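You operate a simulated robot arm through the tools that you are given. There is no shell and no other tool. Be economical: measure what you need, move in short steps, check, and stop when the job is done.

You are at the controls of a simulated robot arm. One attempt, no reset.

JOB
Put the teal filter that says "Y9" from the top of the kitting bench on the silver bracket and the teal filter marked "W7" on top of the purple meter. Put one of the green filters from the top of the grey bench on the middle shelf of the grey bench. Put the orange filter on the top of the grey bench away on the top of the green table. Count the purple boxes on the top of the grey bench, then put as many of the clear pouches from the top of the grey bench on the top of the kitting bench. Take the green meter on the top of the grey bench and put it away on the top of the test rack. Take the white foam post on the top of the grey bench and put it away on the lower rack shelf of the packing table. Put the white damper that says "5" from the top of the grey bench on the upper right shelf of the seat bench and the white damper labelled "4" on the top shelf of the lid rack. Take the green tape tin on the top of the kitting bench and put it away on the top of the packing table. Any order will do. Set down upright: teal filter, green filter, orange filter, clear pouch, white foam post.

It is judged by the outcome, as a careful person would: the job done as asked, and still so three seconds after it is handed in. It fails if anything else is knocked over, pushed out of place, dropped, spilled or broken. A push-on lid holds only when it is set on centred and level and pressed home; a screw cap is set on level and turned clockwise until tight.

ROBOT AND FRAMES
A 7-joint arm with a two-finger parallel gripper on a trunk, on a base that drives. Base frame: it is fixed to the floor where the robot stands at the start and does not move with it; the origin is under the middle of the robot, x ahead of it, y to its left, z up; the surface under the hand at the start is at about z = 800. Units: mm, rad, N and s.
With the tool pointing down near the work surface it reaches from about 340 to 740 mm from the robot's upright axis, wherever it stands. Its first joint turns from -2.496 to 2.496 rad. Places, roughly: clear pouch [500, -2500, 750]; green filter [500, -2250, 750]; green meter [500, -2250, 750]; green tape tin [500, 0, 750]; lower rack shelf of the packing table (19x85 cm) [5680, -1320, 1300]; middle shelf of the grey bench [700, -2000, 500]; orange filter [500, -2000, 750]; purple box [500, -1750, 750]; purple meter [500, 250, 750]; silver bracket (6x8x3 cm) [500, 600, 800]; teal filter [750, 0, 750]; top of the green table [700, -4300, 800]; top of the kitting bench [700, 300, 800]; top of the packing table [5300, -1300, 800]; top of the test rack [2200, -7400, 800]; top shelf of the lid rack [3300, 1500, 500]; upper right shelf of the seat bench (54x18 cm) [3580, 1740, 1580]; white damper [750, -1250, 750]; white foam post (6x6x8 cm) [400, -1300, 800]. Payload 3 kg.
Tool frame: the origin (TCP) lies between the finger pads and is the grasp point; the fingertips stand 30 mm ahead of it; z points along the fingers, y is the line along which they close. Largest opening 94 mm; finger width 28, thickness 10; the body of the gripper, 50 by 96 mm, starts 55 mm behind the TCP.
Orientation is that of the tool frame in the base frame, as a unit quaternion [x, y, z, w]. With the fingers straight down and closing along the base's y, the tool's x points along the base's -x, its y along +y and its z along -z.

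CONTROLS
- The arm moves only by the tool servo_tool. Its arguments are lists of equal length, an entry for each row: "dr": the turn, a rotation vector about the tool's x, y, z in rad, a list of three; "translation": the shift along the tool's x, y, z in mm, a list of three; "gripper": the finger opening in mm, from 0 to 94. In form: {"dr": [[rx, ry, rz], ...], "translation": [[dx, dy, dz], ...], "gripper": [gripper, ...]}. A call has 1 to 20 rows; each row is the pose to reach, as a shift and turn from the pose commanded when the call began, along the tool's axes at that moment. A row lasts 0.2 s, in which the tool goes at most 50 mm and 0.15 rad; a call with a longer step from one row to the next is refused whole, and so is a gripper value outside its range. Where a pose cannot be reached the arm comes as near as it can. A force on the tool above 40 N (or 10 N above the force at the start of the call, whichever is more), or a blocked arm, ends the call early, and 0.2 s more pass. Each finger travels about 45 mm/s and halts on what it meets, pressing with about 22 N; the grip force reading is that of the motor and also rises with nothing between the fingers. The clock runs only during rows and for 0.2 s after the last one: add rows that repeat a pose to give the fingers time. It gives the time, the measured TCP pose, the force on the tool (base axes), the opening and the grip force at its end, in the units of the frame above (readings bear some noise), with the torque about the TCP (base axes, N m) and any sound that the robot's microphone picked up.
- Cameras (640 x 400 px; columns grow to the right, rows downward): "scene" is now at [44.5, 130.5, 1691]; the picture's right is [-0.17, -0.99, 0.00], its down [-0.82, 0.14, -0.55] and it looks along [0.55, -0.10, -0.83] (base axes); focal length 241 px, centre (320, 200). "wrist" rides on the gripper at [76, 14, -102] in the tool frame; the picture's right is [-0.18, 0.98, 0.00], its down [-0.75, -0.14, -0.64] and it looks along [-0.63, -0.12, 0.77] (tool axes); focal length 243 px, centre (320, 200). There is no depth. A picture from a camera that has moved, and an enlarged one, comes with that camera's place and axes in the base frame and with its lens.
- capture(camera): a new picture of that camera. It takes no simulated time.
- move_column(by): slides the trunk up (or, below 0, down) by that many mm; the arm and the scene camera ride with it, the base frame stays. It gives what a move gives, with no picture.
- steer(legs): drives the robot by 1 to 6 legs, each [ahead, left, turn to the left] in mm, mm and rad, along the robot's own axes; the way and the turn of a leg run together, so that a leg with both is an arc; at most 1500 mm and 3.142 rad a leg. The arm and the cameras ride along, it lands a little off, and it stops where it bumps. It gives what a move gives.
- head_to(pan, tilt): turns the head with the scene camera to pan (to the left, within 2.496 rad either way) and tilt (down, from -0.506 to 1.204), counted from straight ahead of the robot. It gives what a move gives.
- zoom(camera, box): a new picture of the part [left, top, right, bottom] of that camera's present view, enlarged. It takes no simulated time.
- sign_off(): hands the job in; it is judged then, once.

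Go step by step. Nothing tells you exact positions but the pictures and the camera data: compare them with the known pose of the tool, close in by small moves and look again before you grip or let go. The budget is 546 turns and 336 pictures, counting those below and the enlarged ones. Unless the task says otherwise, let go and move clear before handing in, and close with one line.

The tools are called after "Call:" by a JSON object that holds its "name" and its "arguments". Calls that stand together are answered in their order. servo_tool: Moves the arm, as the interface text tells. Its arguments: {"type":"object","properties":{"dr":{"type":"array","items":{"type":"array","items":{"type":"number"}}},"translation":{"type":"array","items":{"type":"array","items":{"type":"number"}}},"gripper":{"type":"array","items":{"type":"number"}}},"required":["dr","translation","gripper"]} The other tools are called the same way: move_column (by) slides the trunk up or down; steer (legs) drives the base; head_to (pan, tilt) turns the head that bears the scene camera; capture (camera) takes a picture; zoom (camera, box) takes an enlarged picture of a part of a camera's view; sign_off () hands the job in.

At the start:

```text
time_s: 0.0
ee_pos: [654.9, 8.3, 1068.7]
tool_rot: [0.0, 1.0, -0.001, -0.001]
ft_force: [-0.7, 0.2, 0.6]
moment: [-0.01, 0.05, 0.03]
grip_width: 94.1
finger_force: 0.0
trunk travel left (down, up): [-150.0, 240.0]
robot x, y, heading: [2.3, -3.7, 0.002]
head pan, tilt: [-0.171, 0.981]
```

scene: 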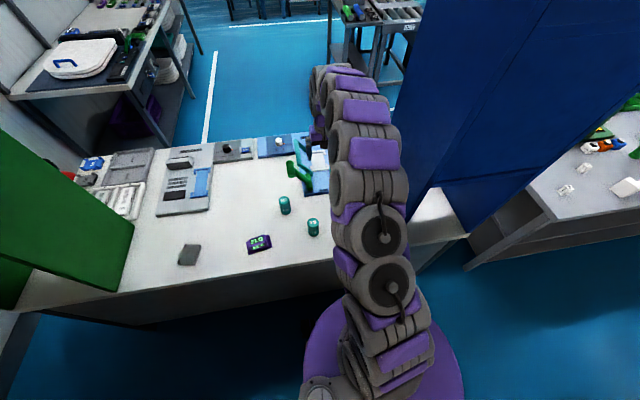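
wrist: 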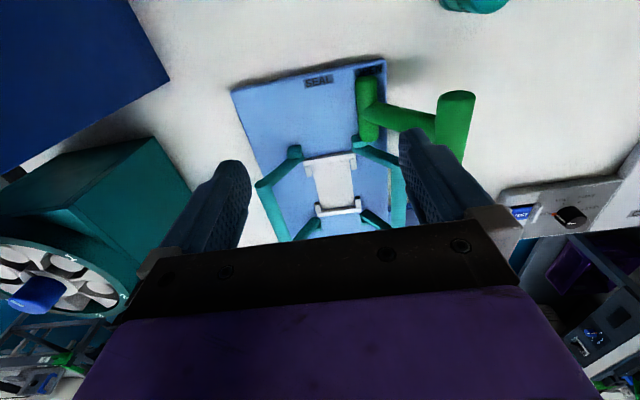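

I see the kitting bench ahead with two teal filters, a purple meter, a dark square (bracket?) and other things. I'll enlarge the view to identify the objects.

Call:
{"name": "zoom", "arguments": {"camera": "scene", "box": [160, 130, 340, 270]}}

Call:
{"name": "zoom", "arguments": {"camera": "scene", "box": [60, 120, 240, 230]}}

Call:
{"name": "zoom", "arguments": {"camera": "scene", "box": [480, 80, 640, 230]}}

```text
2.86 times, centred on (250, 200) of scene
camera zoom: at [44.5, 130.5, 1691.0], right [-0.17, -0.99, 0.0], down [-0.82, 0.14, -0.55], along [0.55, -0.1, -0.83], focal length 689 px, centre (520, 200)
```

zoom: 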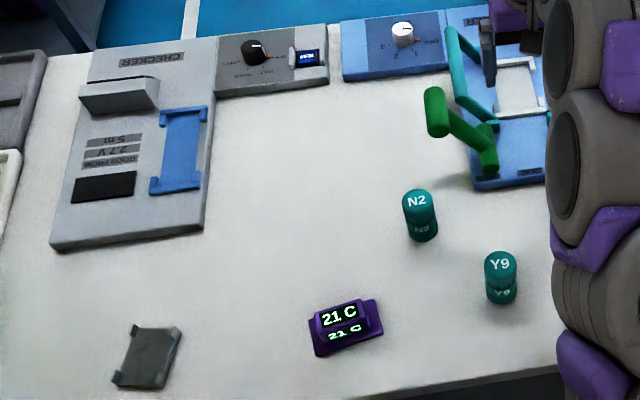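

```text
3.56 times, centred on (150, 175) of scene
camera zoom: at [44.5, 130.5, 1691.0], right [-0.17, -0.99, 0.0], down [-0.82, 0.14, -0.55], along [0.55, -0.1, -0.83], focal length 857 px, centre (924, 289)
```

zoom: 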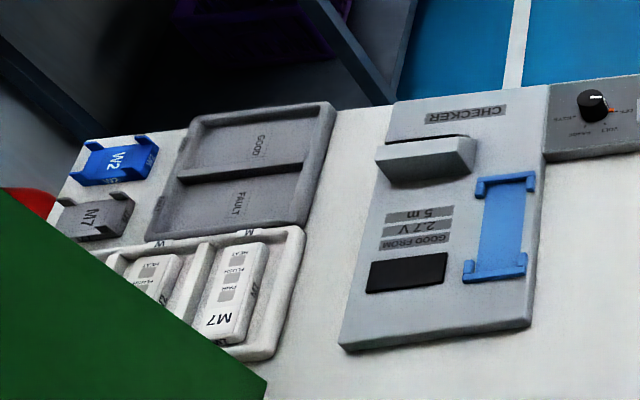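

```text
2.67 times, centred on (560, 155) of scene
camera zoom: at [44.5, 130.5, 1691.0], right [-0.17, -0.99, 0.0], down [-0.82, 0.14, -0.55], along [0.55, -0.1, -0.83], focal length 643 px, centre (-320, 320)
```

zoom: 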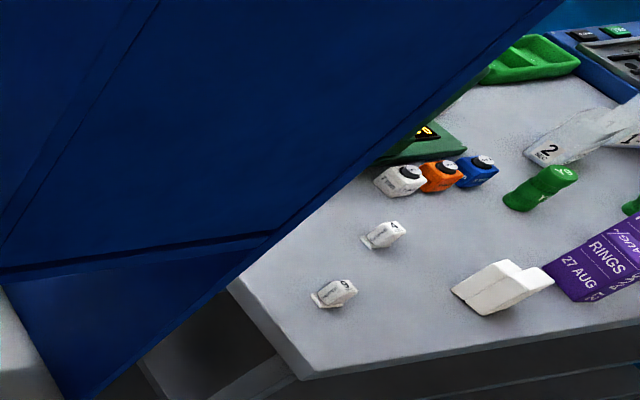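

The Y9 filter is near (489, 78), N2 near (606, 179), the meter near (447, 300) and the bracket near (470, 572). W7 and the tape tin are still to be found, so I'll turn the head.

Call:
{"name": "head_to", "arguments": {"pan": -0.9, "tilt": 0.9}}

Call:
{"name": "capture", "arguments": {"camera": "scene"}}

Call:
{"name": "head_to", "arguments": {"pan": -1.3, "tilt": 0.5}}

Call:
{"name": "capture", "arguments": {"camera": "scene"}}

Call:
{"name": "head_to", "arguments": {"pan": 0.5, "tilt": 0.5}}

Call:
{"name": "capture", "arguments": {"camera": "scene"}}

```text
time_s: 1.1
ee_pos: [653.2, 8.6, 1069.8]
tool_rot: [0.0, 1.0, 0.001, 0.0]
ft_force: [0.5, 0.6, 0.9]
moment: [-0.01, 0.01, -0.02]
grip_width: 94.0
finger_force: 0.1
trunk travel left (down, up): [-150.0, 240.0]
robot x, y, heading: [-1.8, -0.5, -0.002]
head pan, tilt: [-0.901, 0.901]
```

```text
330 pictures are left
camera scene: at [21.6, 83.2, 1697.0], right [-0.78, -0.62, 0.0], down [-0.49, 0.61, -0.62], along [0.38, -0.49, -0.78], focal length 241 px, centre (320, 200)
```

scene: 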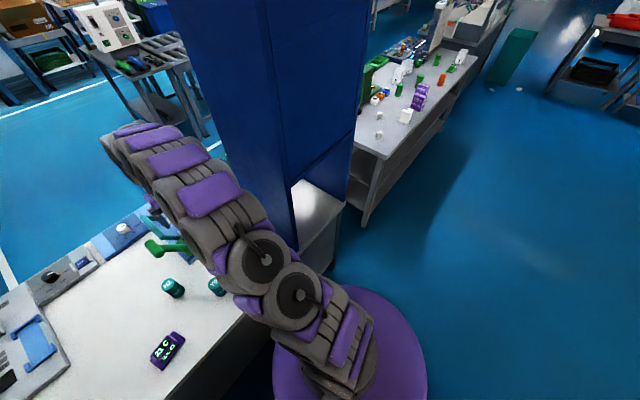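

```text
time_s: 2.0
ee_pos: [653.6, 8.9, 1069.8]
tool_rot: [0.001, 1.0, 0.0, 0.001]
ft_force: [-0.1, -0.2, 0.1]
moment: [0.02, 0.01, 0.02]
grip_width: 93.8
finger_force: 0.0
trunk travel left (down, up): [-150.0, 240.0]
robot x, y, heading: [-2.4, 1.2, -0.001]
head pan, tilt: [-1.3, 0.499]
```

```text
329 pictures are left
camera scene: at [-0.9, 54.7, 1730.9], right [-0.96, -0.27, 0.0], down [-0.13, 0.46, -0.88], along [0.23, -0.85, -0.48], focal length 241 px, centre (320, 200)
```

scene: 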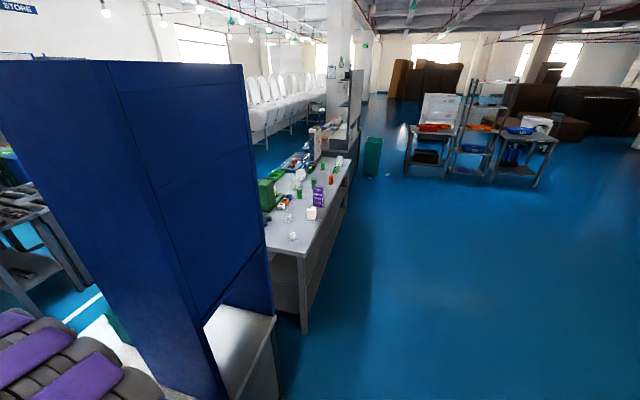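

```text
time_s: 3.8
ee_pos: [653.4, 9.7, 1070.8]
tool_rot: [-0.001, 1.0, 0.0, -0.001]
ft_force: [0.2, 0.1, -0.7]
moment: [-0.03, -0.01, -0.01]
grip_width: 94.1
finger_force: 0.0
trunk travel left (down, up): [-150.0, 240.0]
robot x, y, heading: [-0.6, -1.9, 0.0]
head pan, tilt: [0.499, 0.499]
```

```text
328 pictures are left
camera scene: at [54.7, 186.0, 1730.7], right [0.48, -0.88, 0.0], down [-0.42, -0.23, -0.88], along [0.77, 0.42, -0.48], focal length 241 px, centre (320, 200)
```

scene: 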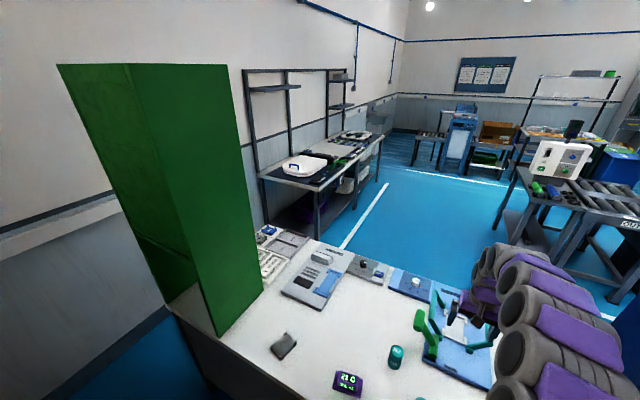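

The arm hides the right part of the bench. I'll swing the arm left, kept high, and look again.

Call:
{"name": "servo_tool", "arguments": {"dr": [[0, 0, 0], [0, 0, 0], [0, 0, 0], [0, 0, 0], [0, 0, 0], [0, 0, 0], [0, 0, 0], [0, 0, 0]], "translation": [[30, 35, 0], [60, 70, 0], [90, 105, 0], [120, 140, 0], [150, 175, 0], [180, 210, 0], [210, 245, 0], [210, 280, 0]], "gripper": [94, 94, 94, 94, 94, 94, 94, 94]}}

Call:
{"name": "head_to", "arguments": {"pan": -0.3, "tilt": 0.9}}

Call:
{"name": "capture", "arguments": {"camera": "scene"}}

Call:
{"name": "capture", "arguments": {"camera": "wrist"}}

```text
time_s: 5.6
ee_pos: [443.9, 290.0, 1068.4]
tool_rot: [0.0, 1.0, -0.001, 0.001]
ft_force: [-1.0, 0.3, 0.1]
moment: [0.05, 0.01, 0.01]
grip_width: 94.0
finger_force: 0.0
trunk travel left (down, up): [-150.0, 240.0]
robot x, y, heading: [0.7, 0.8, 0.001]
head pan, tilt: [0.499, 0.499]
```

```text
time_s: 6.7
ee_pos: [443.0, 287.6, 1071.0]
tool_rot: [-0.001, 1.0, 0.0, 0.0]
ft_force: [-0.1, 0.6, 1.1]
moment: [0.03, 0.0, 0.02]
grip_width: 94.2
finger_force: 0.0
trunk travel left (down, up): [-150.0, 240.0]
robot x, y, heading: [2.2, 1.8, 0.0]
head pan, tilt: [-0.3, 0.901]
```

```text
327 pictures are left
camera scene: at [45.2, 122.8, 1696.8], right [-0.29, -0.96, 0.0], down [-0.75, 0.23, -0.62], along [0.59, -0.18, -0.78], focal length 241 px, centre (320, 200)
```

scene: 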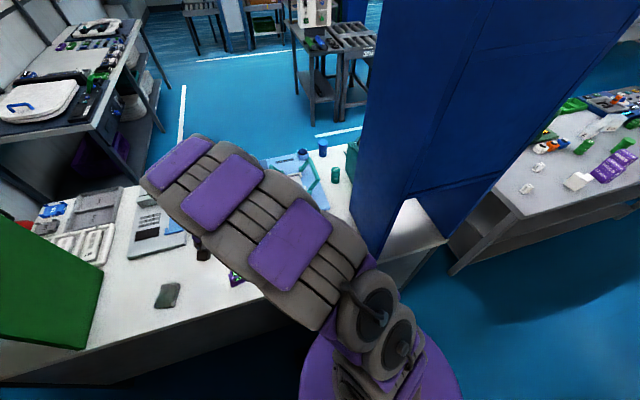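

```text
326 pictures are left
camera wrist: at [368.0, 301.3, 1171.5], right [0.18, 0.98, 0.0], down [0.75, -0.14, 0.64], along [0.63, -0.12, -0.77], focal length 243 px, centre (320, 200)
```

wrist: 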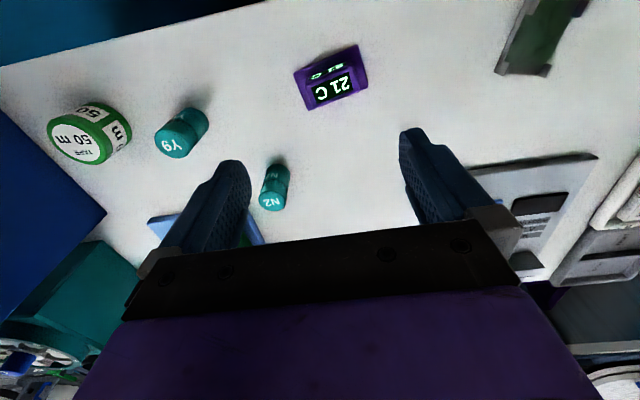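

The green tape tin stands right of Y9, near the bench edge. There is another teal filter beside the fixture; I'll read its label.

Call:
{"name": "zoom", "arguments": {"camera": "scene", "box": [265, 130, 385, 220]}}

Call:
{"name": "zoom", "arguments": {"camera": "wrist", "box": [20, 60, 380, 240]}}

```text
4.44 times, centred on (325, 175) of scene
camera zoom: at [45.2, 122.8, 1696.8], right [-0.29, -0.96, 0.0], down [-0.75, 0.23, -0.62], along [0.59, -0.18, -0.78], focal length 1071 px, centre (298, 311)
```

zoom: 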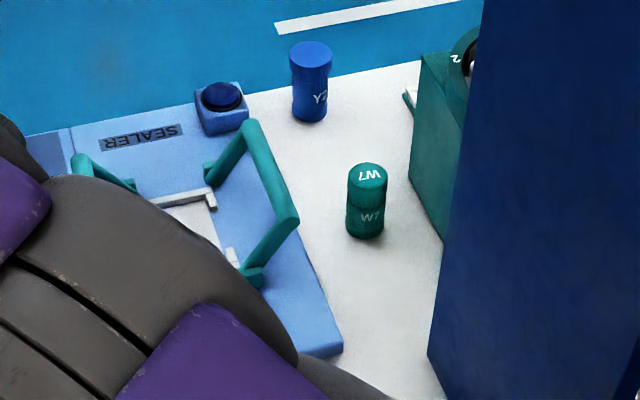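

```text
1.78 times, centred on (200, 150) of wrist
camera zoom: at [368.0, 301.3, 1171.5], right [0.18, 0.98, 0.0], down [0.75, -0.14, 0.64], along [0.63, -0.12, -0.77], focal length 431 px, centre (533, 289)
```

zoom: 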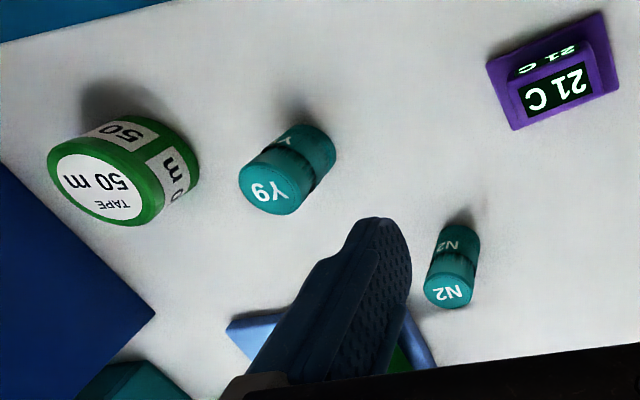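

W7 is near (807, −189), out of reach from here, and the tape tin near (470, −80). I'll first shift the base left, so that Y9, the bracket and the meter are all well in reach.

Call:
{"name": "steer", "arguments": {"legs": [[0, 250, 0]]}}

Call:
{"name": "head_to", "arguments": {"pan": 0.3, "tilt": 1.0}}

Call:
{"name": "capture", "arguments": {"camera": "scene"}}

Call:
{"name": "capture", "arguments": {"camera": "wrist"}}

```text
time_s: 8.5
ee_pos: [440.8, 522.3, 1074.2]
tool_rot: [-0.002, 1.0, 0.006, 0.0]
ft_force: [0.6, 0.7, 0.4]
moment: [0.0, 0.04, 0.05]
grip_width: 94.2
finger_force: 0.0
trunk travel left (down, up): [-150.0, 240.0]
robot x, y, heading: [-0.4, 248.1, 0.006]
head pan, tilt: [-0.3, 0.901]
```

```text
time_s: 9.5
ee_pos: [440.3, 526.1, 1073.7]
tool_rot: [-0.001, 1.0, 0.005, 0.001]
ft_force: [0.1, -0.2, 0.0]
moment: [0.05, -0.01, 0.01]
grip_width: 94.1
finger_force: 0.1
trunk travel left (down, up): [-150.0, 240.0]
robot x, y, heading: [0.1, 246.1, 0.005]
head pan, tilt: [0.3, 1.0]
```

```text
323 pictures are left
camera scene: at [38.3, 404.2, 1690.3], right [0.3, -0.95, 0.0], down [-0.8, -0.25, -0.54], along [0.51, 0.16, -0.84], focal length 241 px, centre (320, 200)
```

scene: 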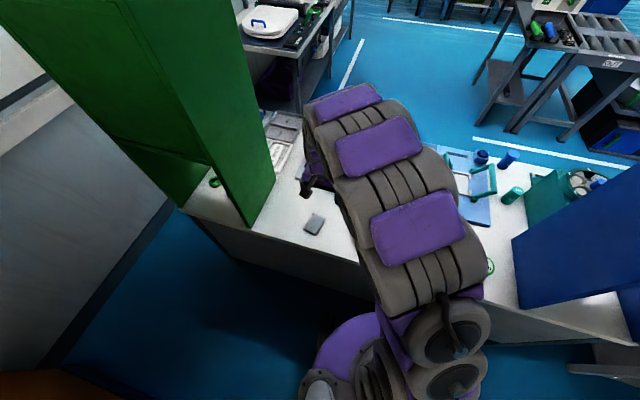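

```text
322 pictures are left
camera wrist: at [365.1, 539.4, 1174.8], right [0.18, 0.98, 0.01], down [0.75, -0.14, 0.64], along [0.63, -0.11, -0.77], focal length 243 px, centre (320, 200)
```

wrist: 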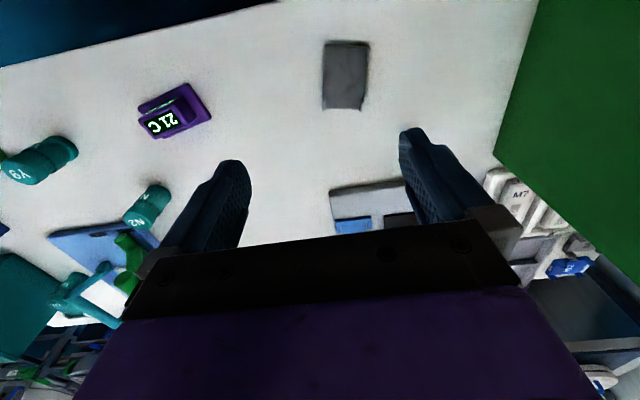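

Call:
{"name": "zoom", "arguments": {"camera": "wrist", "box": [290, 20, 410, 130]}}

Call:
{"name": "zoom", "arguments": {"camera": "wrist", "box": [120, 60, 230, 150]}}

Call:
{"name": "servo_tool", "arguments": {"dr": [[0, 0, 0], [0, 0, 0], [0, 0, 0], [0, 0, 0], [0, 0, 0], [0, 0, 0], [0, 0, 0], [0, 0, 0], [0, 0, 0], [0, 0, 0]], "translation": [[-4, -45, 0], [-8, -90, 0], [-12, -135, 0], [-16, -180, 0], [-20, -225, 0], [-24, -270, 0], [-28, -315, 0], [-32, -360, 0], [-36, -405, 0], [-40, -445, 0]], "gripper": [94, 94, 94, 94, 94, 94, 94, 94, 94, 94]}}

Call:
{"name": "capture", "arguments": {"camera": "wrist"}}

```text
3.64 times, centred on (350, 75) of wrist
camera zoom: at [365.1, 539.4, 1174.8], right [0.18, 0.98, 0.01], down [0.75, -0.14, 0.64], along [0.63, -0.11, -0.77], focal length 882 px, centre (211, 654)
```

zoom: 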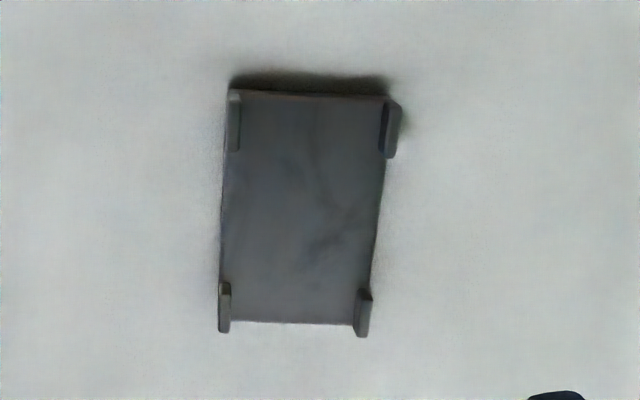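

```text
4.44 times, centred on (175, 105) of wrist
camera zoom: at [365.1, 539.4, 1174.8], right [0.18, 0.98, 0.01], down [0.75, -0.14, 0.64], along [0.63, -0.11, -0.77], focal length 1078 px, centre (964, 622)
```

zoom: 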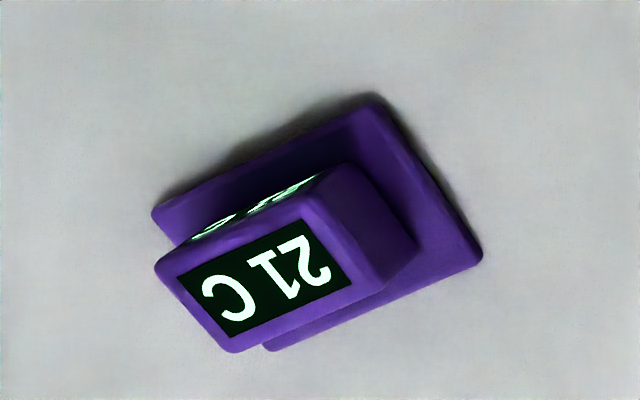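

```text
time_s: 11.7
ee_pos: [482.0, 81.0, 1070.9]
tool_rot: [-0.001, 1.0, 0.004, 0.002]
ft_force: [0.4, -0.2, -0.3]
moment: [0.01, 0.0, -0.02]
grip_width: 94.0
finger_force: 0.1
trunk travel left (down, up): [-150.0, 240.0]
robot x, y, heading: [0.8, 243.6, 0.004]
head pan, tilt: [0.3, 1.0]
```

```text
319 pictures are left
camera wrist: at [406.6, 93.5, 1172.5], right [0.18, 0.98, 0.01], down [0.75, -0.14, 0.64], along [0.63, -0.11, -0.77], focal length 243 px, centre (320, 200)
```

wrist: 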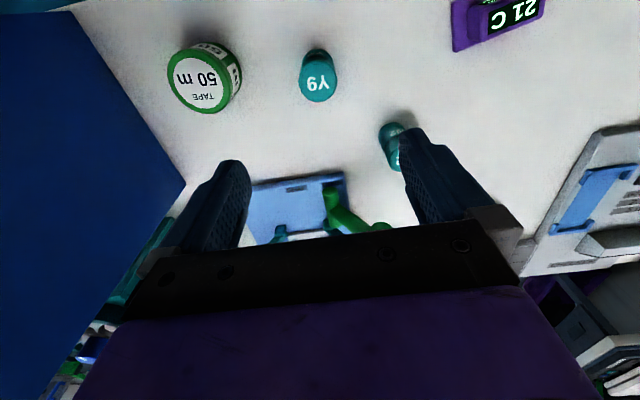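

Y9 is at about (479, 79). I'll go down part way and check the alignment.

Call:
{"name": "servo_tool", "arguments": {"dr": [[0, 0, 0], [0, 0, 0], [0, 0, 0], [0, 0, 0]], "translation": [[1, -1, 45], [2, -1, 90], [3, -2, 125], [3, -2, 125]], "gripper": [94, 94, 80, 76]}}

Call:
{"name": "capture", "arguments": {"camera": "wrist"}}

```text
time_s: 12.7
ee_pos: [478.1, 81.0, 945.0]
tool_rot: [-0.002, 1.0, 0.003, 0.001]
ft_force: [0.6, 0.4, -0.7]
moment: [0.01, 0.02, -0.03]
grip_width: 75.7
finger_force: 0.0
trunk travel left (down, up): [-150.0, 240.0]
robot x, y, heading: [1.7, 252.4, 0.001]
head pan, tilt: [0.3, 1.0]
```

```text
318 pictures are left
camera wrist: at [402.1, 94.0, 1047.1], right [0.18, 0.98, 0.01], down [0.75, -0.14, 0.64], along [0.63, -0.11, -0.77], focal length 243 px, centre (320, 200)
```

wrist: 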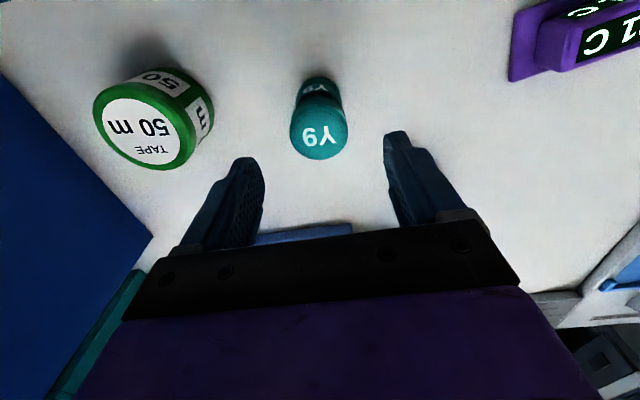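

Aligned over Y9. I'll go down to z≈842, grip and lift.

Call:
{"name": "servo_tool", "arguments": {"dr": [[0, 0, 0], [0, 0, 0], [0, 0, 0], [0, 0, 0], [0, 0, 0], [0, 0, 0], [0, 0, 0]], "translation": [[0, 0, 40], [0, 0, 80], [0, 0, 103], [0, 0, 103], [0, 0, 103], [0, 0, 103], [0, 0, 103]], "gripper": [76, 76, 76, 40, 20, 20, 20]}}

Call:
{"name": "capture", "arguments": {"camera": "wrist"}}

```text
time_s: 14.3
ee_pos: [478.0, 83.7, 842.2]
tool_rot: [-0.002, 1.0, 0.004, 0.001]
ft_force: [0.6, -1.4, -0.1]
moment: [-0.01, 0.02, 0.0]
grip_width: 43.2
finger_force: 22.0
trunk travel left (down, up): [-150.0, 240.0]
robot x, y, heading: [-0.5, 246.2, 0.001]
head pan, tilt: [0.3, 1.0]
```

```text
317 pictures are left
camera wrist: at [403.4, 96.3, 942.6], right [0.18, 0.98, 0.01], down [0.75, -0.14, 0.64], along [0.63, -0.11, -0.77], focal length 243 px, centre (320, 200)
```

wrist: 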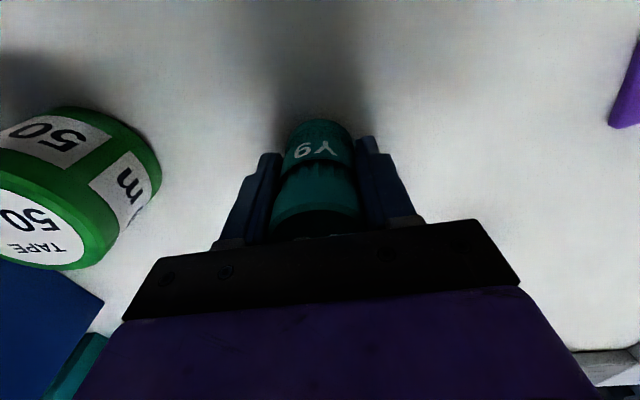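

Y9 is gripped (43 mm wide). I'll lift it and carry it over to above the bracket.

Call:
{"name": "servo_tool", "arguments": {"dr": [[0, 0, 0], [0, 0, 0], [0, 0, 0], [0, 0, 0], [0, 0, 0], [0, 0, 0], [0, 0, 0], [0, 0, 0], [0, 0, 0], [0, 0, 0], [0, 0, 0], [0, 0, 0], [0, 0, 0], [0, 0, 0], [0, 0, 0]], "translation": [[0, 0, -45], [0, 0, -90], [0, 0, -130], [2, 45, -130], [4, 90, -130], [6, 135, -130], [8, 180, -130], [10, 225, -130], [12, 270, -130], [14, 315, -130], [16, 360, -130], [18, 405, -130], [20, 445, -130], [22, 478, -130], [22, 478, -130]], "gripper": [20, 20, 20, 20, 20, 20, 20, 20, 20, 20, 20, 20, 20, 20, 20]}}

Call:
{"name": "capture", "arguments": {"camera": "wrist"}}

```text
time_s: 17.5
ee_pos: [455.7, 563.4, 974.2]
tool_rot: [-0.001, 1.0, 0.004, 0.002]
ft_force: [-0.3, -0.5, -1.0]
moment: [0.0, 0.03, 0.01]
grip_width: 43.5
finger_force: 22.0
trunk travel left (down, up): [-150.0, 240.0]
robot x, y, heading: [-0.3, 246.1, 0.002]
head pan, tilt: [0.3, 1.0]
```

```text
316 pictures are left
camera wrist: at [381.2, 575.4, 1076.2], right [0.18, 0.98, 0.01], down [0.75, -0.14, 0.64], along [0.63, -0.11, -0.77], focal length 243 px, centre (320, 200)
```

wrist: 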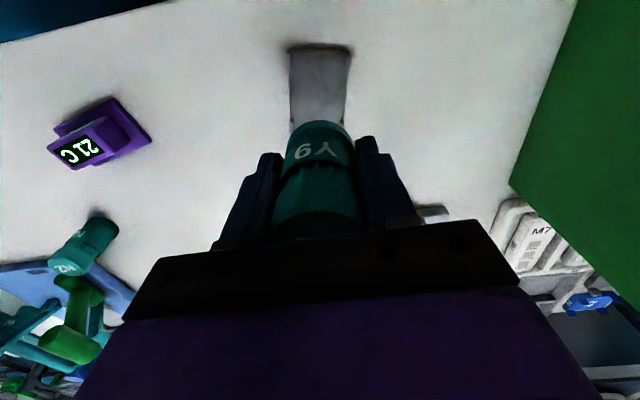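

The bracket's centre works out at about (459, 560). I'll lower the filter over it to just above the plate.

Call:
{"name": "servo_tool", "arguments": {"dr": [[0, 0, 0], [0, 0, 0], [0, 0, 0], [0, 0, 0]], "translation": [[-3, -3, 40], [-3, -3, 80], [-3, -3, 115], [-3, -3, 115]], "gripper": [20, 20, 20, 20]}}

Call:
{"name": "capture", "arguments": {"camera": "wrist"}}

Call:
{"name": "zoom", "arguments": {"camera": "scene", "box": [260, 150, 380, 260]}}

```text
time_s: 18.5
ee_pos: [460.5, 559.8, 857.1]
tool_rot: [-0.002, 1.0, 0.002, 0.0]
ft_force: [0.3, 0.1, -0.3]
moment: [0.0, 0.01, 0.0]
grip_width: 43.2
finger_force: 22.1
trunk travel left (down, up): [-150.0, 240.0]
robot x, y, heading: [-1.0, 249.9, 0.008]
head pan, tilt: [0.3, 1.0]
```

```text
315 pictures are left
camera wrist: at [384.6, 572.3, 959.3], right [0.18, 0.98, 0.01], down [0.75, -0.14, 0.64], along [0.63, -0.11, -0.77], focal length 243 px, centre (320, 200)
```

wrist: 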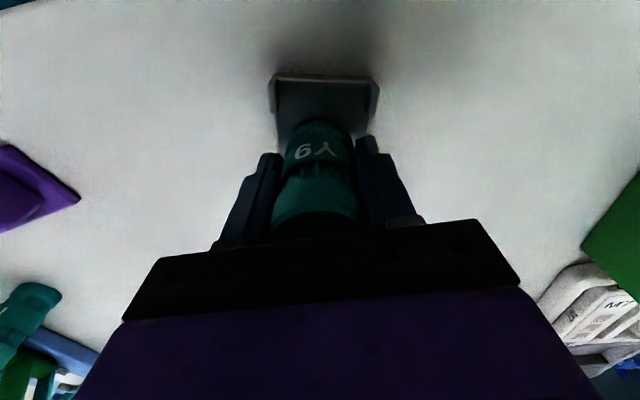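

```text
3.64 times, centred on (320, 205) of scene
camera zoom: at [38.7, 415.0, 1689.4], right [0.3, -0.95, 0.0], down [-0.8, -0.25, -0.54], along [0.51, 0.16, -0.84], focal length 876 px, centre (320, 182)
```

zoom: 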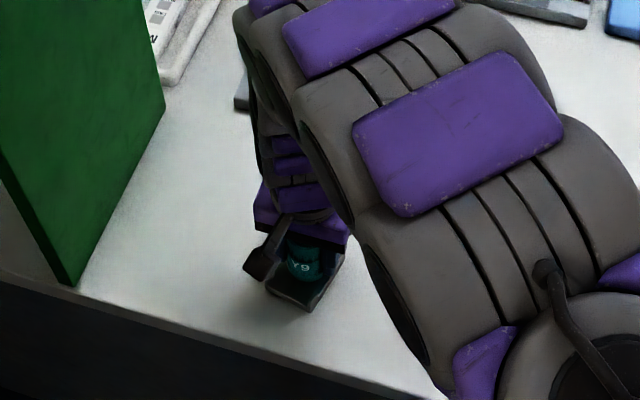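

Centred over the bracket. Now I'll lower it by small steps until it touches.

Call:
{"name": "servo_tool", "arguments": {"dr": [[0, 0, 0], [0, 0, 0], [0, 0, 0]], "translation": [[0, 0, 3], [0, 0, 5], [0, 0, 7]], "gripper": [20, 20, 20]}}

Call:
{"name": "servo_tool", "arguments": {"dr": [[0, 0, 0], [0, 0, 0]], "translation": [[0, 0, 1], [0, 0, 2]], "gripper": [20, 20]}}

```text
time_s: 19.3
ee_pos: [459.1, 560.3, 853.9]
tool_rot: [-0.002, 1.0, 0.004, 0.001]
ft_force: [0.7, 0.0, 10.2]
moment: [-0.15, -0.01, 0.0]
grip_width: 43.2
finger_force: 21.8
trunk travel left (down, up): [-150.0, 240.0]
robot x, y, heading: [-0.1, 247.7, 0.005]
head pan, tilt: [0.3, 1.0]
```

```text
time_s: 19.9
ee_pos: [459.8, 559.8, 851.5]
tool_rot: [-0.002, 1.0, 0.004, 0.001]
ft_force: [3.9, -0.9, 20.0]
moment: [-0.24, -0.08, 0.08]
grip_width: 43.6
finger_force: 21.3
trunk travel left (down, up): [-150.0, 240.0]
robot x, y, heading: [-1.4, 250.8, -0.002]
head pan, tilt: [0.3, 1.0]
```

It rests on the plate (20 N). I'll open and retreat upward.

Call:
{"name": "servo_tool", "arguments": {"dr": [[0, 0, 0], [0, 0, 0], [0, 0, 0], [0, 0, 0]], "translation": [[0, 0, -2], [0, 0, -2], [0, 0, -2], [0, 0, -2]], "gripper": [50, 60, 70, 70]}}

Call:
{"name": "servo_tool", "arguments": {"dr": [[0, 0, 0], [0, 0, 0], [0, 0, 0], [0, 0, 0]], "translation": [[0, 0, -30], [0, 0, -75], [0, 0, -120], [0, 0, -160]], "gripper": [70, 76, 76, 76]}}

Call:
{"name": "capture", "arguments": {"camera": "wrist"}}

```text
time_s: 20.9
ee_pos: [459.6, 559.8, 851.5]
tool_rot: [-0.002, 1.0, 0.003, 0.001]
ft_force: [-0.2, 0.7, 0.0]
moment: [-0.01, 0.01, -0.01]
grip_width: 70.2
finger_force: 0.0
trunk travel left (down, up): [-150.0, 240.0]
robot x, y, heading: [-1.2, 250.6, 0.004]
head pan, tilt: [0.3, 1.0]
```

```text
time_s: 21.9
ee_pos: [458.2, 558.8, 1015.5]
tool_rot: [-0.002, 1.0, 0.003, 0.001]
ft_force: [0.2, -0.5, -0.2]
moment: [0.0, -0.02, 0.02]
grip_width: 76.0
finger_force: 0.2
trunk travel left (down, up): [-150.0, 240.0]
robot x, y, heading: [-1.8, 248.2, 0.007]
head pan, tilt: [0.3, 1.0]
```

```text
313 pictures are left
camera wrist: at [383.0, 572.0, 1116.2], right [0.18, 0.98, 0.01], down [0.75, -0.14, 0.64], along [0.63, -0.11, -0.77], focal length 243 px, centre (320, 200)
```

wrist: 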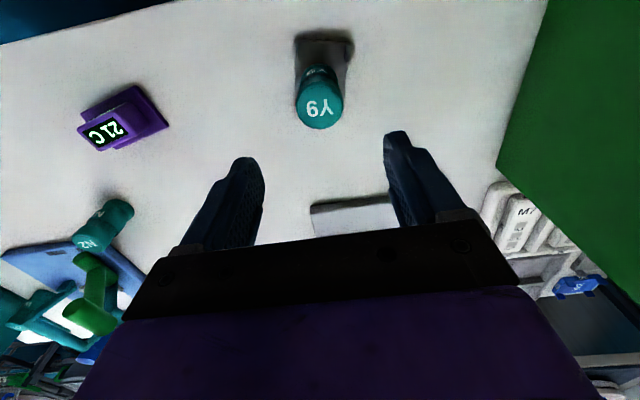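

Y9 stands upright on the bracket. Next is W7: I'll centre the arm, drive closer and to the right, and look again.

Call:
{"name": "servo_tool", "arguments": {"dr": [[0, 0, 0], [0, 0, 0], [0, 0, 0], [0, 0, 0], [0, 0, 0], [0, 0, 0], [0, 0, 0]], "translation": [[0, -45, -10], [0, -90, -20], [0, -135, -30], [0, -180, -40], [0, -225, -50], [0, -270, -60], [0, -300, -60]], "gripper": [76, 76, 76, 76, 76, 76, 76]}}

Call:
{"name": "steer", "arguments": {"legs": [[60, -150, 0]]}}

Call:
{"name": "head_to", "arguments": {"pan": -0.3, "tilt": 1.0}}

Call:
{"name": "capture", "arguments": {"camera": "scene"}}

```text
time_s: 23.5
ee_pos: [461.6, 258.5, 1071.6]
tool_rot: [-0.002, 1.0, 0.004, 0.001]
ft_force: [-1.0, -0.1, 0.2]
moment: [0.0, -0.01, -0.01]
grip_width: 75.8
finger_force: 0.0
trunk travel left (down, up): [-150.0, 240.0]
robot x, y, heading: [-0.1, 252.0, 0.007]
head pan, tilt: [0.3, 1.0]
```

```text
time_s: 24.9
ee_pos: [523.0, 113.7, 1070.3]
tool_rot: [-0.002, 1.0, 0.0, 0.001]
ft_force: [0.3, 0.0, -0.1]
moment: [-0.01, -0.01, 0.0]
grip_width: 75.9
finger_force: 0.0
trunk travel left (down, up): [-150.0, 240.0]
robot x, y, heading: [65.5, 100.1, 0.005]
head pan, tilt: [0.3, 1.0]
```

```text
time_s: 25.9
ee_pos: [520.4, 85.0, 1071.7]
tool_rot: [-0.001, 1.0, 0.012, 0.003]
ft_force: [-0.2, -0.2, -0.1]
moment: [0.07, 0.0, 0.0]
grip_width: 75.9
finger_force: 0.0
trunk travel left (down, up): [-150.0, 240.0]
robot x, y, heading: [60.0, 95.7, 0.001]
head pan, tilt: [-0.3, 1.0]
```

```text
312 pictures are left
camera scene: at [100.9, 201.4, 1690.8], right [-0.29, -0.96, -0.01], down [-0.81, 0.25, -0.54], along [0.52, -0.15, -0.84], focal length 241 px, centre (320, 200)
```

scene: 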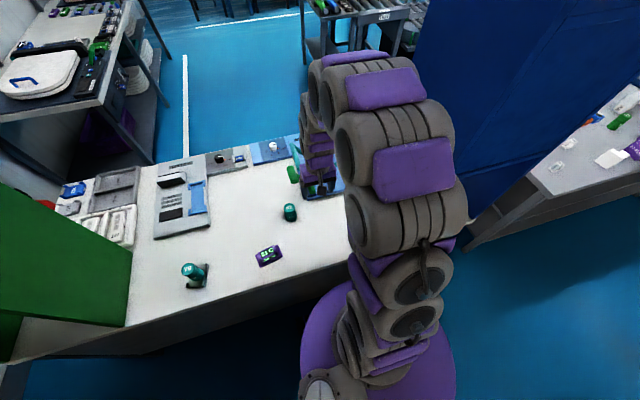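

The scene is clear. I'll edge 40 mm further ahead and lower the trunk to gain reach towards W7.

Call:
{"name": "steer", "arguments": {"legs": [[40, 0, 0]]}}

```text
time_s: 26.8
ee_pos: [562.3, 86.8, 1070.8]
tool_rot: [-0.002, 1.0, 0.011, 0.0]
ft_force: [0.1, 0.2, -0.2]
moment: [-0.02, 0.01, -0.06]
grip_width: 76.1
finger_force: 0.1
trunk travel left (down, up): [-150.0, 240.0]
robot x, y, heading: [101.9, 92.0, 0.003]
head pan, tilt: [-0.3, 1.0]
```

Call:
{"name": "servo_tool", "arguments": {"dr": [[0, 0, 0], [0, 0, 0], [0, 0, 0], [0, 0, 0], [0, 0, 0], [0, 0, 0], [0, 0, 0], [0, 0, 0]], "translation": [[-25, -32, 0], [-50, -64, 0], [-75, -96, 0], [-100, -128, 0], [-125, -160, 0], [-150, -190, 0], [-175, -220, 0], [-195, -250, 0]], "gripper": [76, 76, 76, 76, 76, 76, 76, 76]}}

Call:
{"name": "capture", "arguments": {"camera": "wrist"}}

Call:
{"name": "capture", "arguments": {"camera": "scene"}}

```text
time_s: 28.6
ee_pos: [755.9, -154.3, 1070.3]
tool_rot: [-0.002, 1.0, 0.006, 0.001]
ft_force: [0.4, 0.9, -0.5]
moment: [-0.05, 0.03, -0.03]
grip_width: 76.3
finger_force: 0.0
trunk travel left (down, up): [-150.0, 240.0]
robot x, y, heading: [101.1, 94.5, 0.002]
head pan, tilt: [-0.3, 1.0]
```

```text
311 pictures are left
camera wrist: at [680.5, -142.3, 1171.9], right [0.18, 0.98, 0.01], down [0.75, -0.15, 0.64], along [0.63, -0.11, -0.77], focal length 243 px, centre (320, 200)
```

wrist: 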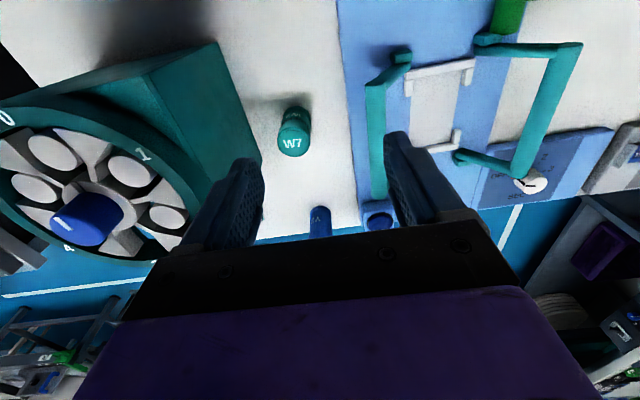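

```text
310 pictures are left
camera scene: at [143.4, 209.7, 1690.2], right [-0.29, -0.96, 0.0], down [-0.81, 0.25, -0.54], along [0.51, -0.16, -0.84], focal length 241 px, centre (320, 200)
```

scene: 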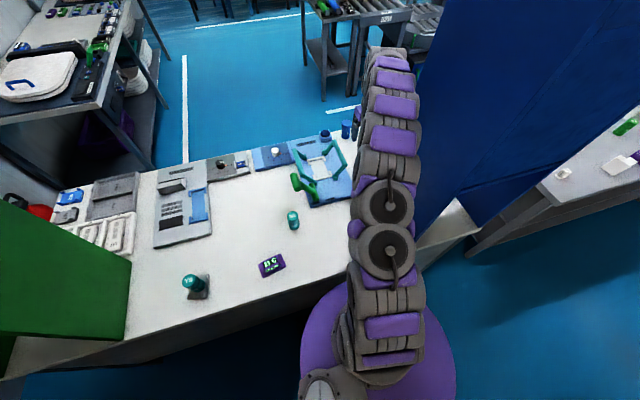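

W7 reads clearly; its centre is about (820, −201). I'll move above it, and use the trunk to come down.

Call:
{"name": "servo_tool", "arguments": {"dr": [[0, 0, 0], [0, 0, 0], [0, 0, 0]], "translation": [[-25, -20, 0], [-50, -40, 0], [-64, -47, 0]], "gripper": [72, 68, 66]}}

Call:
{"name": "move_column", "arguments": {"by": -100}}

Call:
{"name": "capture", "arguments": {"camera": "wrist"}}

```text
time_s: 29.4
ee_pos: [799.0, -188.8, 1071.1]
tool_rot: [-0.001, 1.0, 0.007, 0.001]
ft_force: [-0.4, -0.7, -0.4]
moment: [0.0, 0.01, 0.0]
grip_width: 65.9
finger_force: 0.2
out of reach, approached as far as the arm can: row 2, 3
trunk travel left (down, up): [-150.0, 240.0]
robot x, y, heading: [99.4, 97.9, 0.008]
head pan, tilt: [-0.3, 1.0]
```

```text
time_s: 30.8
ee_pos: [796.1, -189.6, 971.4]
tool_rot: [-0.001, 1.0, 0.007, 0.002]
ft_force: [-0.3, 1.0, 0.0]
moment: [0.04, 0.0, -0.02]
grip_width: 65.7
finger_force: 0.0
trunk travel left (down, up): [-50.0, 340.0]
robot x, y, heading: [101.5, 95.3, 0.003]
head pan, tilt: [-0.3, 1.0]
```

```text
309 pictures are left
camera wrist: at [720.7, -177.9, 1072.2], right [0.18, 0.98, 0.01], down [0.75, -0.15, 0.64], along [0.63, -0.11, -0.77], focal length 243 px, centre (320, 200)
```

wrist: 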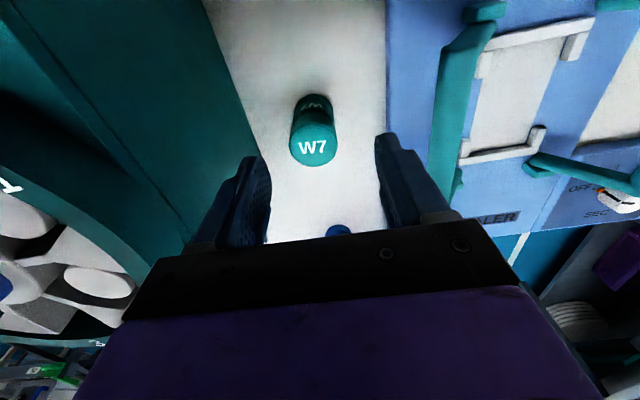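

The arm is at its limit about 22 mm short. I'll tilt the tool outward by about 0.3 rad to gain reach.

Call:
{"name": "servo_tool", "arguments": {"dr": [[0, -0.15, 0], [0, -0.3, 0], [0, -0.3, 0]], "translation": [[0, 0, 0], [0, 0, 0], [0, 0, 0]], "gripper": [66, 66, 66]}}

Call:
{"name": "capture", "arguments": {"camera": "wrist"}}

```text
time_s: 31.6
ee_pos: [795.8, -191.0, 969.6]
tool_rot: [0.0, 0.988, 0.008, 0.152]
ft_force: [0.3, 0.1, 1.0]
moment: [0.05, -0.03, 0.0]
grip_width: 65.9
finger_force: 0.3
trunk travel left (down, up): [-50.0, 340.0]
robot x, y, heading: [101.3, 92.0, 0.007]
head pan, tilt: [-0.3, 1.0]
```

```text
308 pictures are left
camera wrist: at [691.9, -178.8, 1044.9], right [0.17, 0.98, 0.07], down [0.53, -0.15, 0.84], along [0.83, -0.11, -0.54], focal length 243 px, centre (320, 200)
```

wrist: 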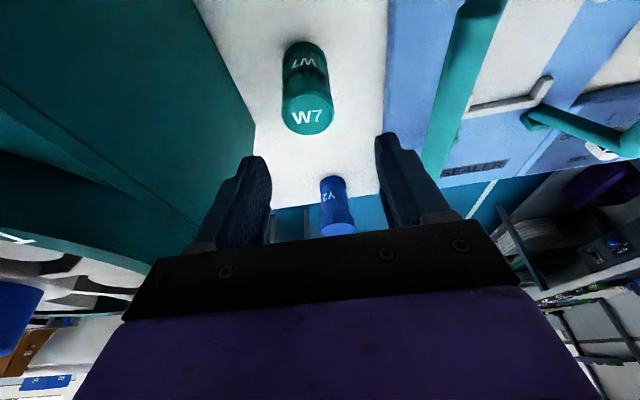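

Call:
{"name": "servo_tool", "arguments": {"dr": [[0, 0, 0], [0, 0, 0], [0, 0, 0], [0, 0, 0], [0, 0, 0]], "translation": [[-25, -10, 8], [-13, -10, 46], [0, -10, 87], [5, -10, 103], [5, -10, 103]], "gripper": [66, 66, 66, 66, 66]}}

Call:
{"name": "capture", "arguments": {"camera": "wrist"}}

```text
time_s: 32.8
ee_pos: [821.9, -198.7, 870.0]
tool_rot: [-0.001, 0.988, 0.007, 0.151]
ft_force: [0.0, 0.2, -0.2]
moment: [-0.01, 0.01, 0.02]
grip_width: 66.0
finger_force: 0.0
trunk travel left (down, up): [-50.0, 340.0]
robot x, y, heading: [102.6, 96.8, 0.003]
head pan, tilt: [-0.3, 1.0]
```

```text
307 pictures are left
camera wrist: at [718.7, -184.8, 944.0], right [0.17, 0.98, 0.07], down [0.53, -0.15, 0.84], along [0.83, -0.11, -0.54], focal length 243 px, centre (320, 200)
```

wrist: 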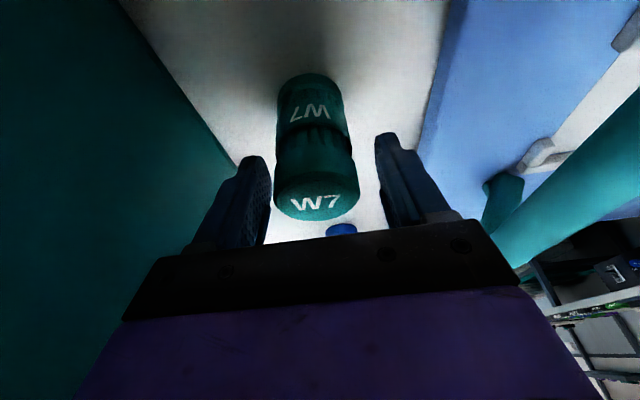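

Aligned. Down another 25 mm and grip.

Call:
{"name": "servo_tool", "arguments": {"dr": [[0, 0, 0], [0, 0, 0], [0, 0, 0], [0, 0, 0], [0, 0, 0]], "translation": [[7.4, 0, 24], [7.4, 0, 24], [7.4, 0, 24], [7.4, 0, 24], [7.4, 0, 24]], "gripper": [66, 40, 20, 20, 20]}}

Call:
{"name": "servo_tool", "arguments": {"dr": [[0, 0, 0], [0, 0, 0], [0, 0, 0], [0, 0, 0]], "translation": [[-14, 0, -45], [-28, 0, -90], [-42, 0, -135], [-52, 0, -165]], "gripper": [20, 20, 20, 20]}}

Call:
{"name": "capture", "arguments": {"camera": "wrist"}}

```text
time_s: 34.0
ee_pos: [821.7, -196.9, 845.2]
tool_rot: [0.0, 0.988, 0.007, 0.151]
ft_force: [1.1, -0.6, 2.2]
moment: [0.02, 0.01, 0.0]
grip_width: 46.1
finger_force: 22.1
trunk travel left (down, up): [-50.0, 340.0]
robot x, y, heading: [101.8, 92.6, 0.005]
head pan, tilt: [-0.3, 1.0]
```

```text
time_s: 35.0
ee_pos: [821.6, -198.0, 1018.3]
tool_rot: [0.0, 0.989, 0.006, 0.15]
ft_force: [0.3, 0.7, -0.1]
moment: [0.03, 0.0, -0.04]
grip_width: 46.5
finger_force: 22.0
trunk travel left (down, up): [-50.0, 340.0]
robot x, y, heading: [99.4, 97.6, 0.011]
head pan, tilt: [-0.3, 1.0]
```

```text
306 pictures are left
camera wrist: at [718.4, -185.2, 1092.4], right [0.17, 0.98, 0.07], down [0.53, -0.15, 0.84], along [0.83, -0.11, -0.55], focal length 243 px, centre (320, 200)
```

wrist: 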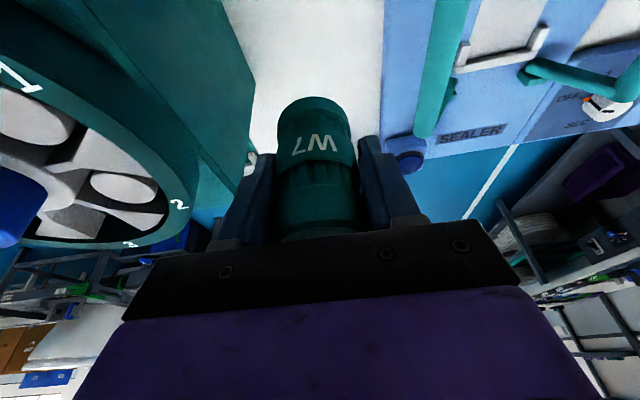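

W7 is held. I'll raise the trunk back up and bring the arm back to the left, away from the blue cabinet.

Call:
{"name": "move_column", "arguments": {"by": 100}}

Call:
{"name": "servo_tool", "arguments": {"dr": [[0, 0, 0], [0, 0, 0], [0, 0, 0], [0, 0, 0], [0, 0, 0], [0, 0, 0], [0, 0, 0], [0, 0, 0]], "translation": [[5, 45, -1], [25, 85, -8], [50, 120, -15], [80, 155, -25], [115, 185, -36], [155, 205, -48], [190, 225, -59], [212, 245, -66]], "gripper": [20, 20, 20, 20, 20, 20, 20, 20]}}

Call:
{"name": "steer", "arguments": {"legs": [[-60, 100, 0]]}}

Call:
{"name": "capture", "arguments": {"camera": "wrist"}}

```text
time_s: 36.3
ee_pos: [820.4, -196.6, 1118.3]
tool_rot: [0.0, 0.989, 0.006, 0.151]
ft_force: [0.4, -0.1, -1.3]
moment: [0.02, 0.0, 0.02]
grip_width: 46.4
finger_force: 21.8
trunk travel left (down, up): [-150.0, 240.0]
robot x, y, heading: [101.9, 98.9, 0.008]
head pan, tilt: [-0.3, 1.0]
```

```text
time_s: 38.1
ee_pos: [597.3, 47.9, 1121.2]
tool_rot: [0.0, 0.989, 0.005, 0.151]
ft_force: [-0.1, 0.5, -0.7]
moment: [-0.01, 0.0, -0.02]
grip_width: 46.7
finger_force: 22.2
trunk travel left (down, up): [-150.0, 240.0]
robot x, y, heading: [97.2, 98.6, 0.006]
head pan, tilt: [-0.3, 1.0]
```

```text
time_s: 39.3
ee_pos: [536.9, 112.6, 1118.3]
tool_rot: [0.003, 0.988, 0.019, 0.151]
ft_force: [-0.3, -1.9, -0.8]
moment: [0.1, 0.01, 0.02]
grip_width: 46.6
finger_force: 22.5
trunk travel left (down, up): [-150.0, 240.0]
robot x, y, heading: [40.3, 187.9, 0.004]
head pan, tilt: [-0.3, 1.0]
```

```text
305 pictures are left
camera wrist: at [434.0, 123.9, 1192.6], right [0.18, 0.98, 0.09], down [0.53, -0.17, 0.83], along [0.83, -0.1, -0.55], focal length 243 px, centre (320, 200)
```

wrist: 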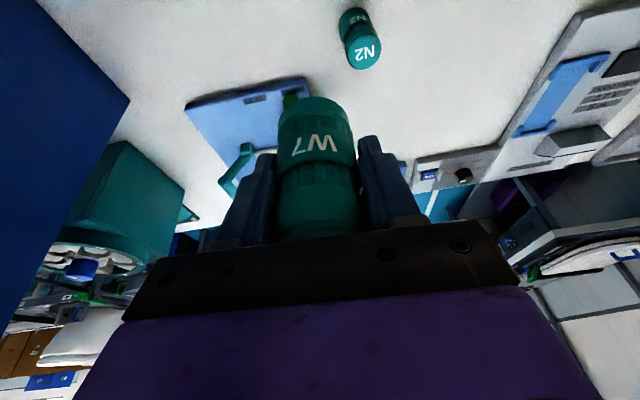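

W7 is held upright. I'll take a close view of the purple meter from the scene camera to fix its position.

Call:
{"name": "head_to", "arguments": {"pan": 0.0, "tilt": 1.0}}

Call:
{"name": "capture", "arguments": {"camera": "scene"}}

```text
time_s: 40.1
ee_pos: [537.3, 118.1, 1118.6]
tool_rot: [0.006, 0.988, 0.013, 0.152]
ft_force: [-0.6, -0.7, -1.1]
moment: [0.04, -0.01, 0.01]
grip_width: 46.2
finger_force: 21.7
trunk travel left (down, up): [-150.0, 240.0]
robot x, y, heading: [38.2, 181.4, 0.002]
head pan, tilt: [0.0, 1.0]
```

```text
304 pictures are left
camera scene: at [83.1, 289.0, 1692.4], right [0.0, -1.0, -0.02], down [-0.84, 0.01, -0.54], along [0.54, 0.02, -0.84], focal length 241 px, centre (320, 200)
```

scene: 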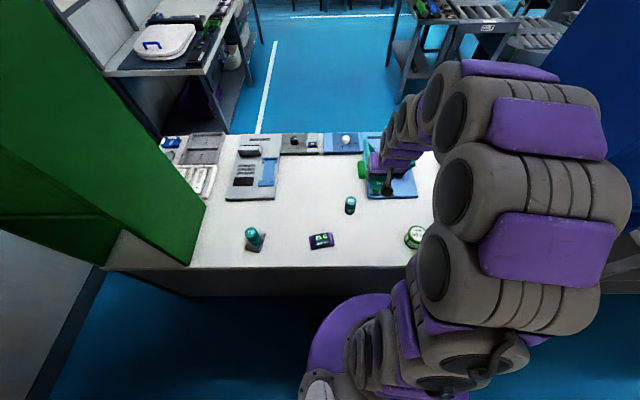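

Call:
{"name": "servo_tool", "arguments": {"dr": [[0, 0, 0], [0, 0, 0], [0, 0, 0], [0, 0, 0], [0, 0, 0]], "translation": [[21, 36, 2], [42, 72, 4], [63, 108, 14], [85, 144, 24], [100, 177, 45]], "gripper": [20, 20, 20, 20, 20]}}

Call:
{"name": "capture", "arguments": {"camera": "wrist"}}

Call:
{"name": "zoom", "arguments": {"camera": "scene", "box": [280, 180, 400, 270]}}

```text
time_s: 41.3
ee_pos: [456.4, 343.9, 1045.7]
tool_rot: [-0.001, 0.988, -0.004, 0.151]
ft_force: [-0.2, 1.0, -0.5]
moment: [-0.07, -0.02, -0.03]
grip_width: 46.4
finger_force: 22.3
trunk travel left (down, up): [-150.0, 240.0]
robot x, y, heading: [40.0, 196.5, 0.005]
head pan, tilt: [0.0, 1.0]
```

```text
303 pictures are left
camera wrist: at [353.0, 358.9, 1119.0], right [0.18, 0.98, 0.05], down [0.53, -0.13, 0.84], along [0.83, -0.12, -0.54], focal length 243 px, centre (320, 200)
```

wrist: 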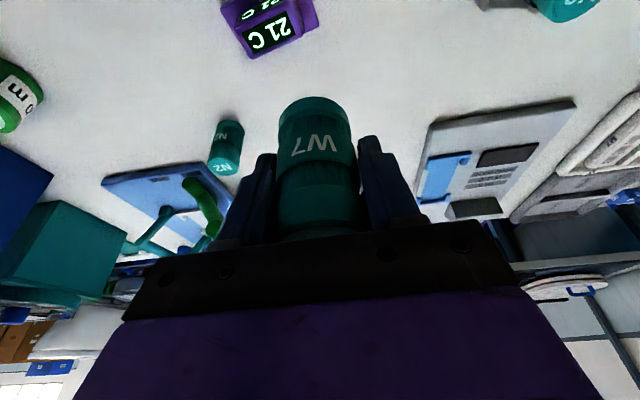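

```text
4.44 times, centred on (340, 225) of scene
camera zoom: at [83.7, 368.8, 1686.6], right [0.0, -1.0, 0.02], down [-0.84, -0.01, -0.54], along [0.54, -0.02, -0.84], focal length 1071 px, centre (231, 89)
```

zoom: 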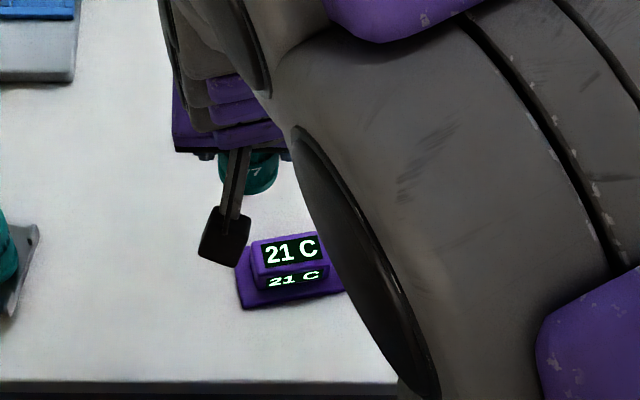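

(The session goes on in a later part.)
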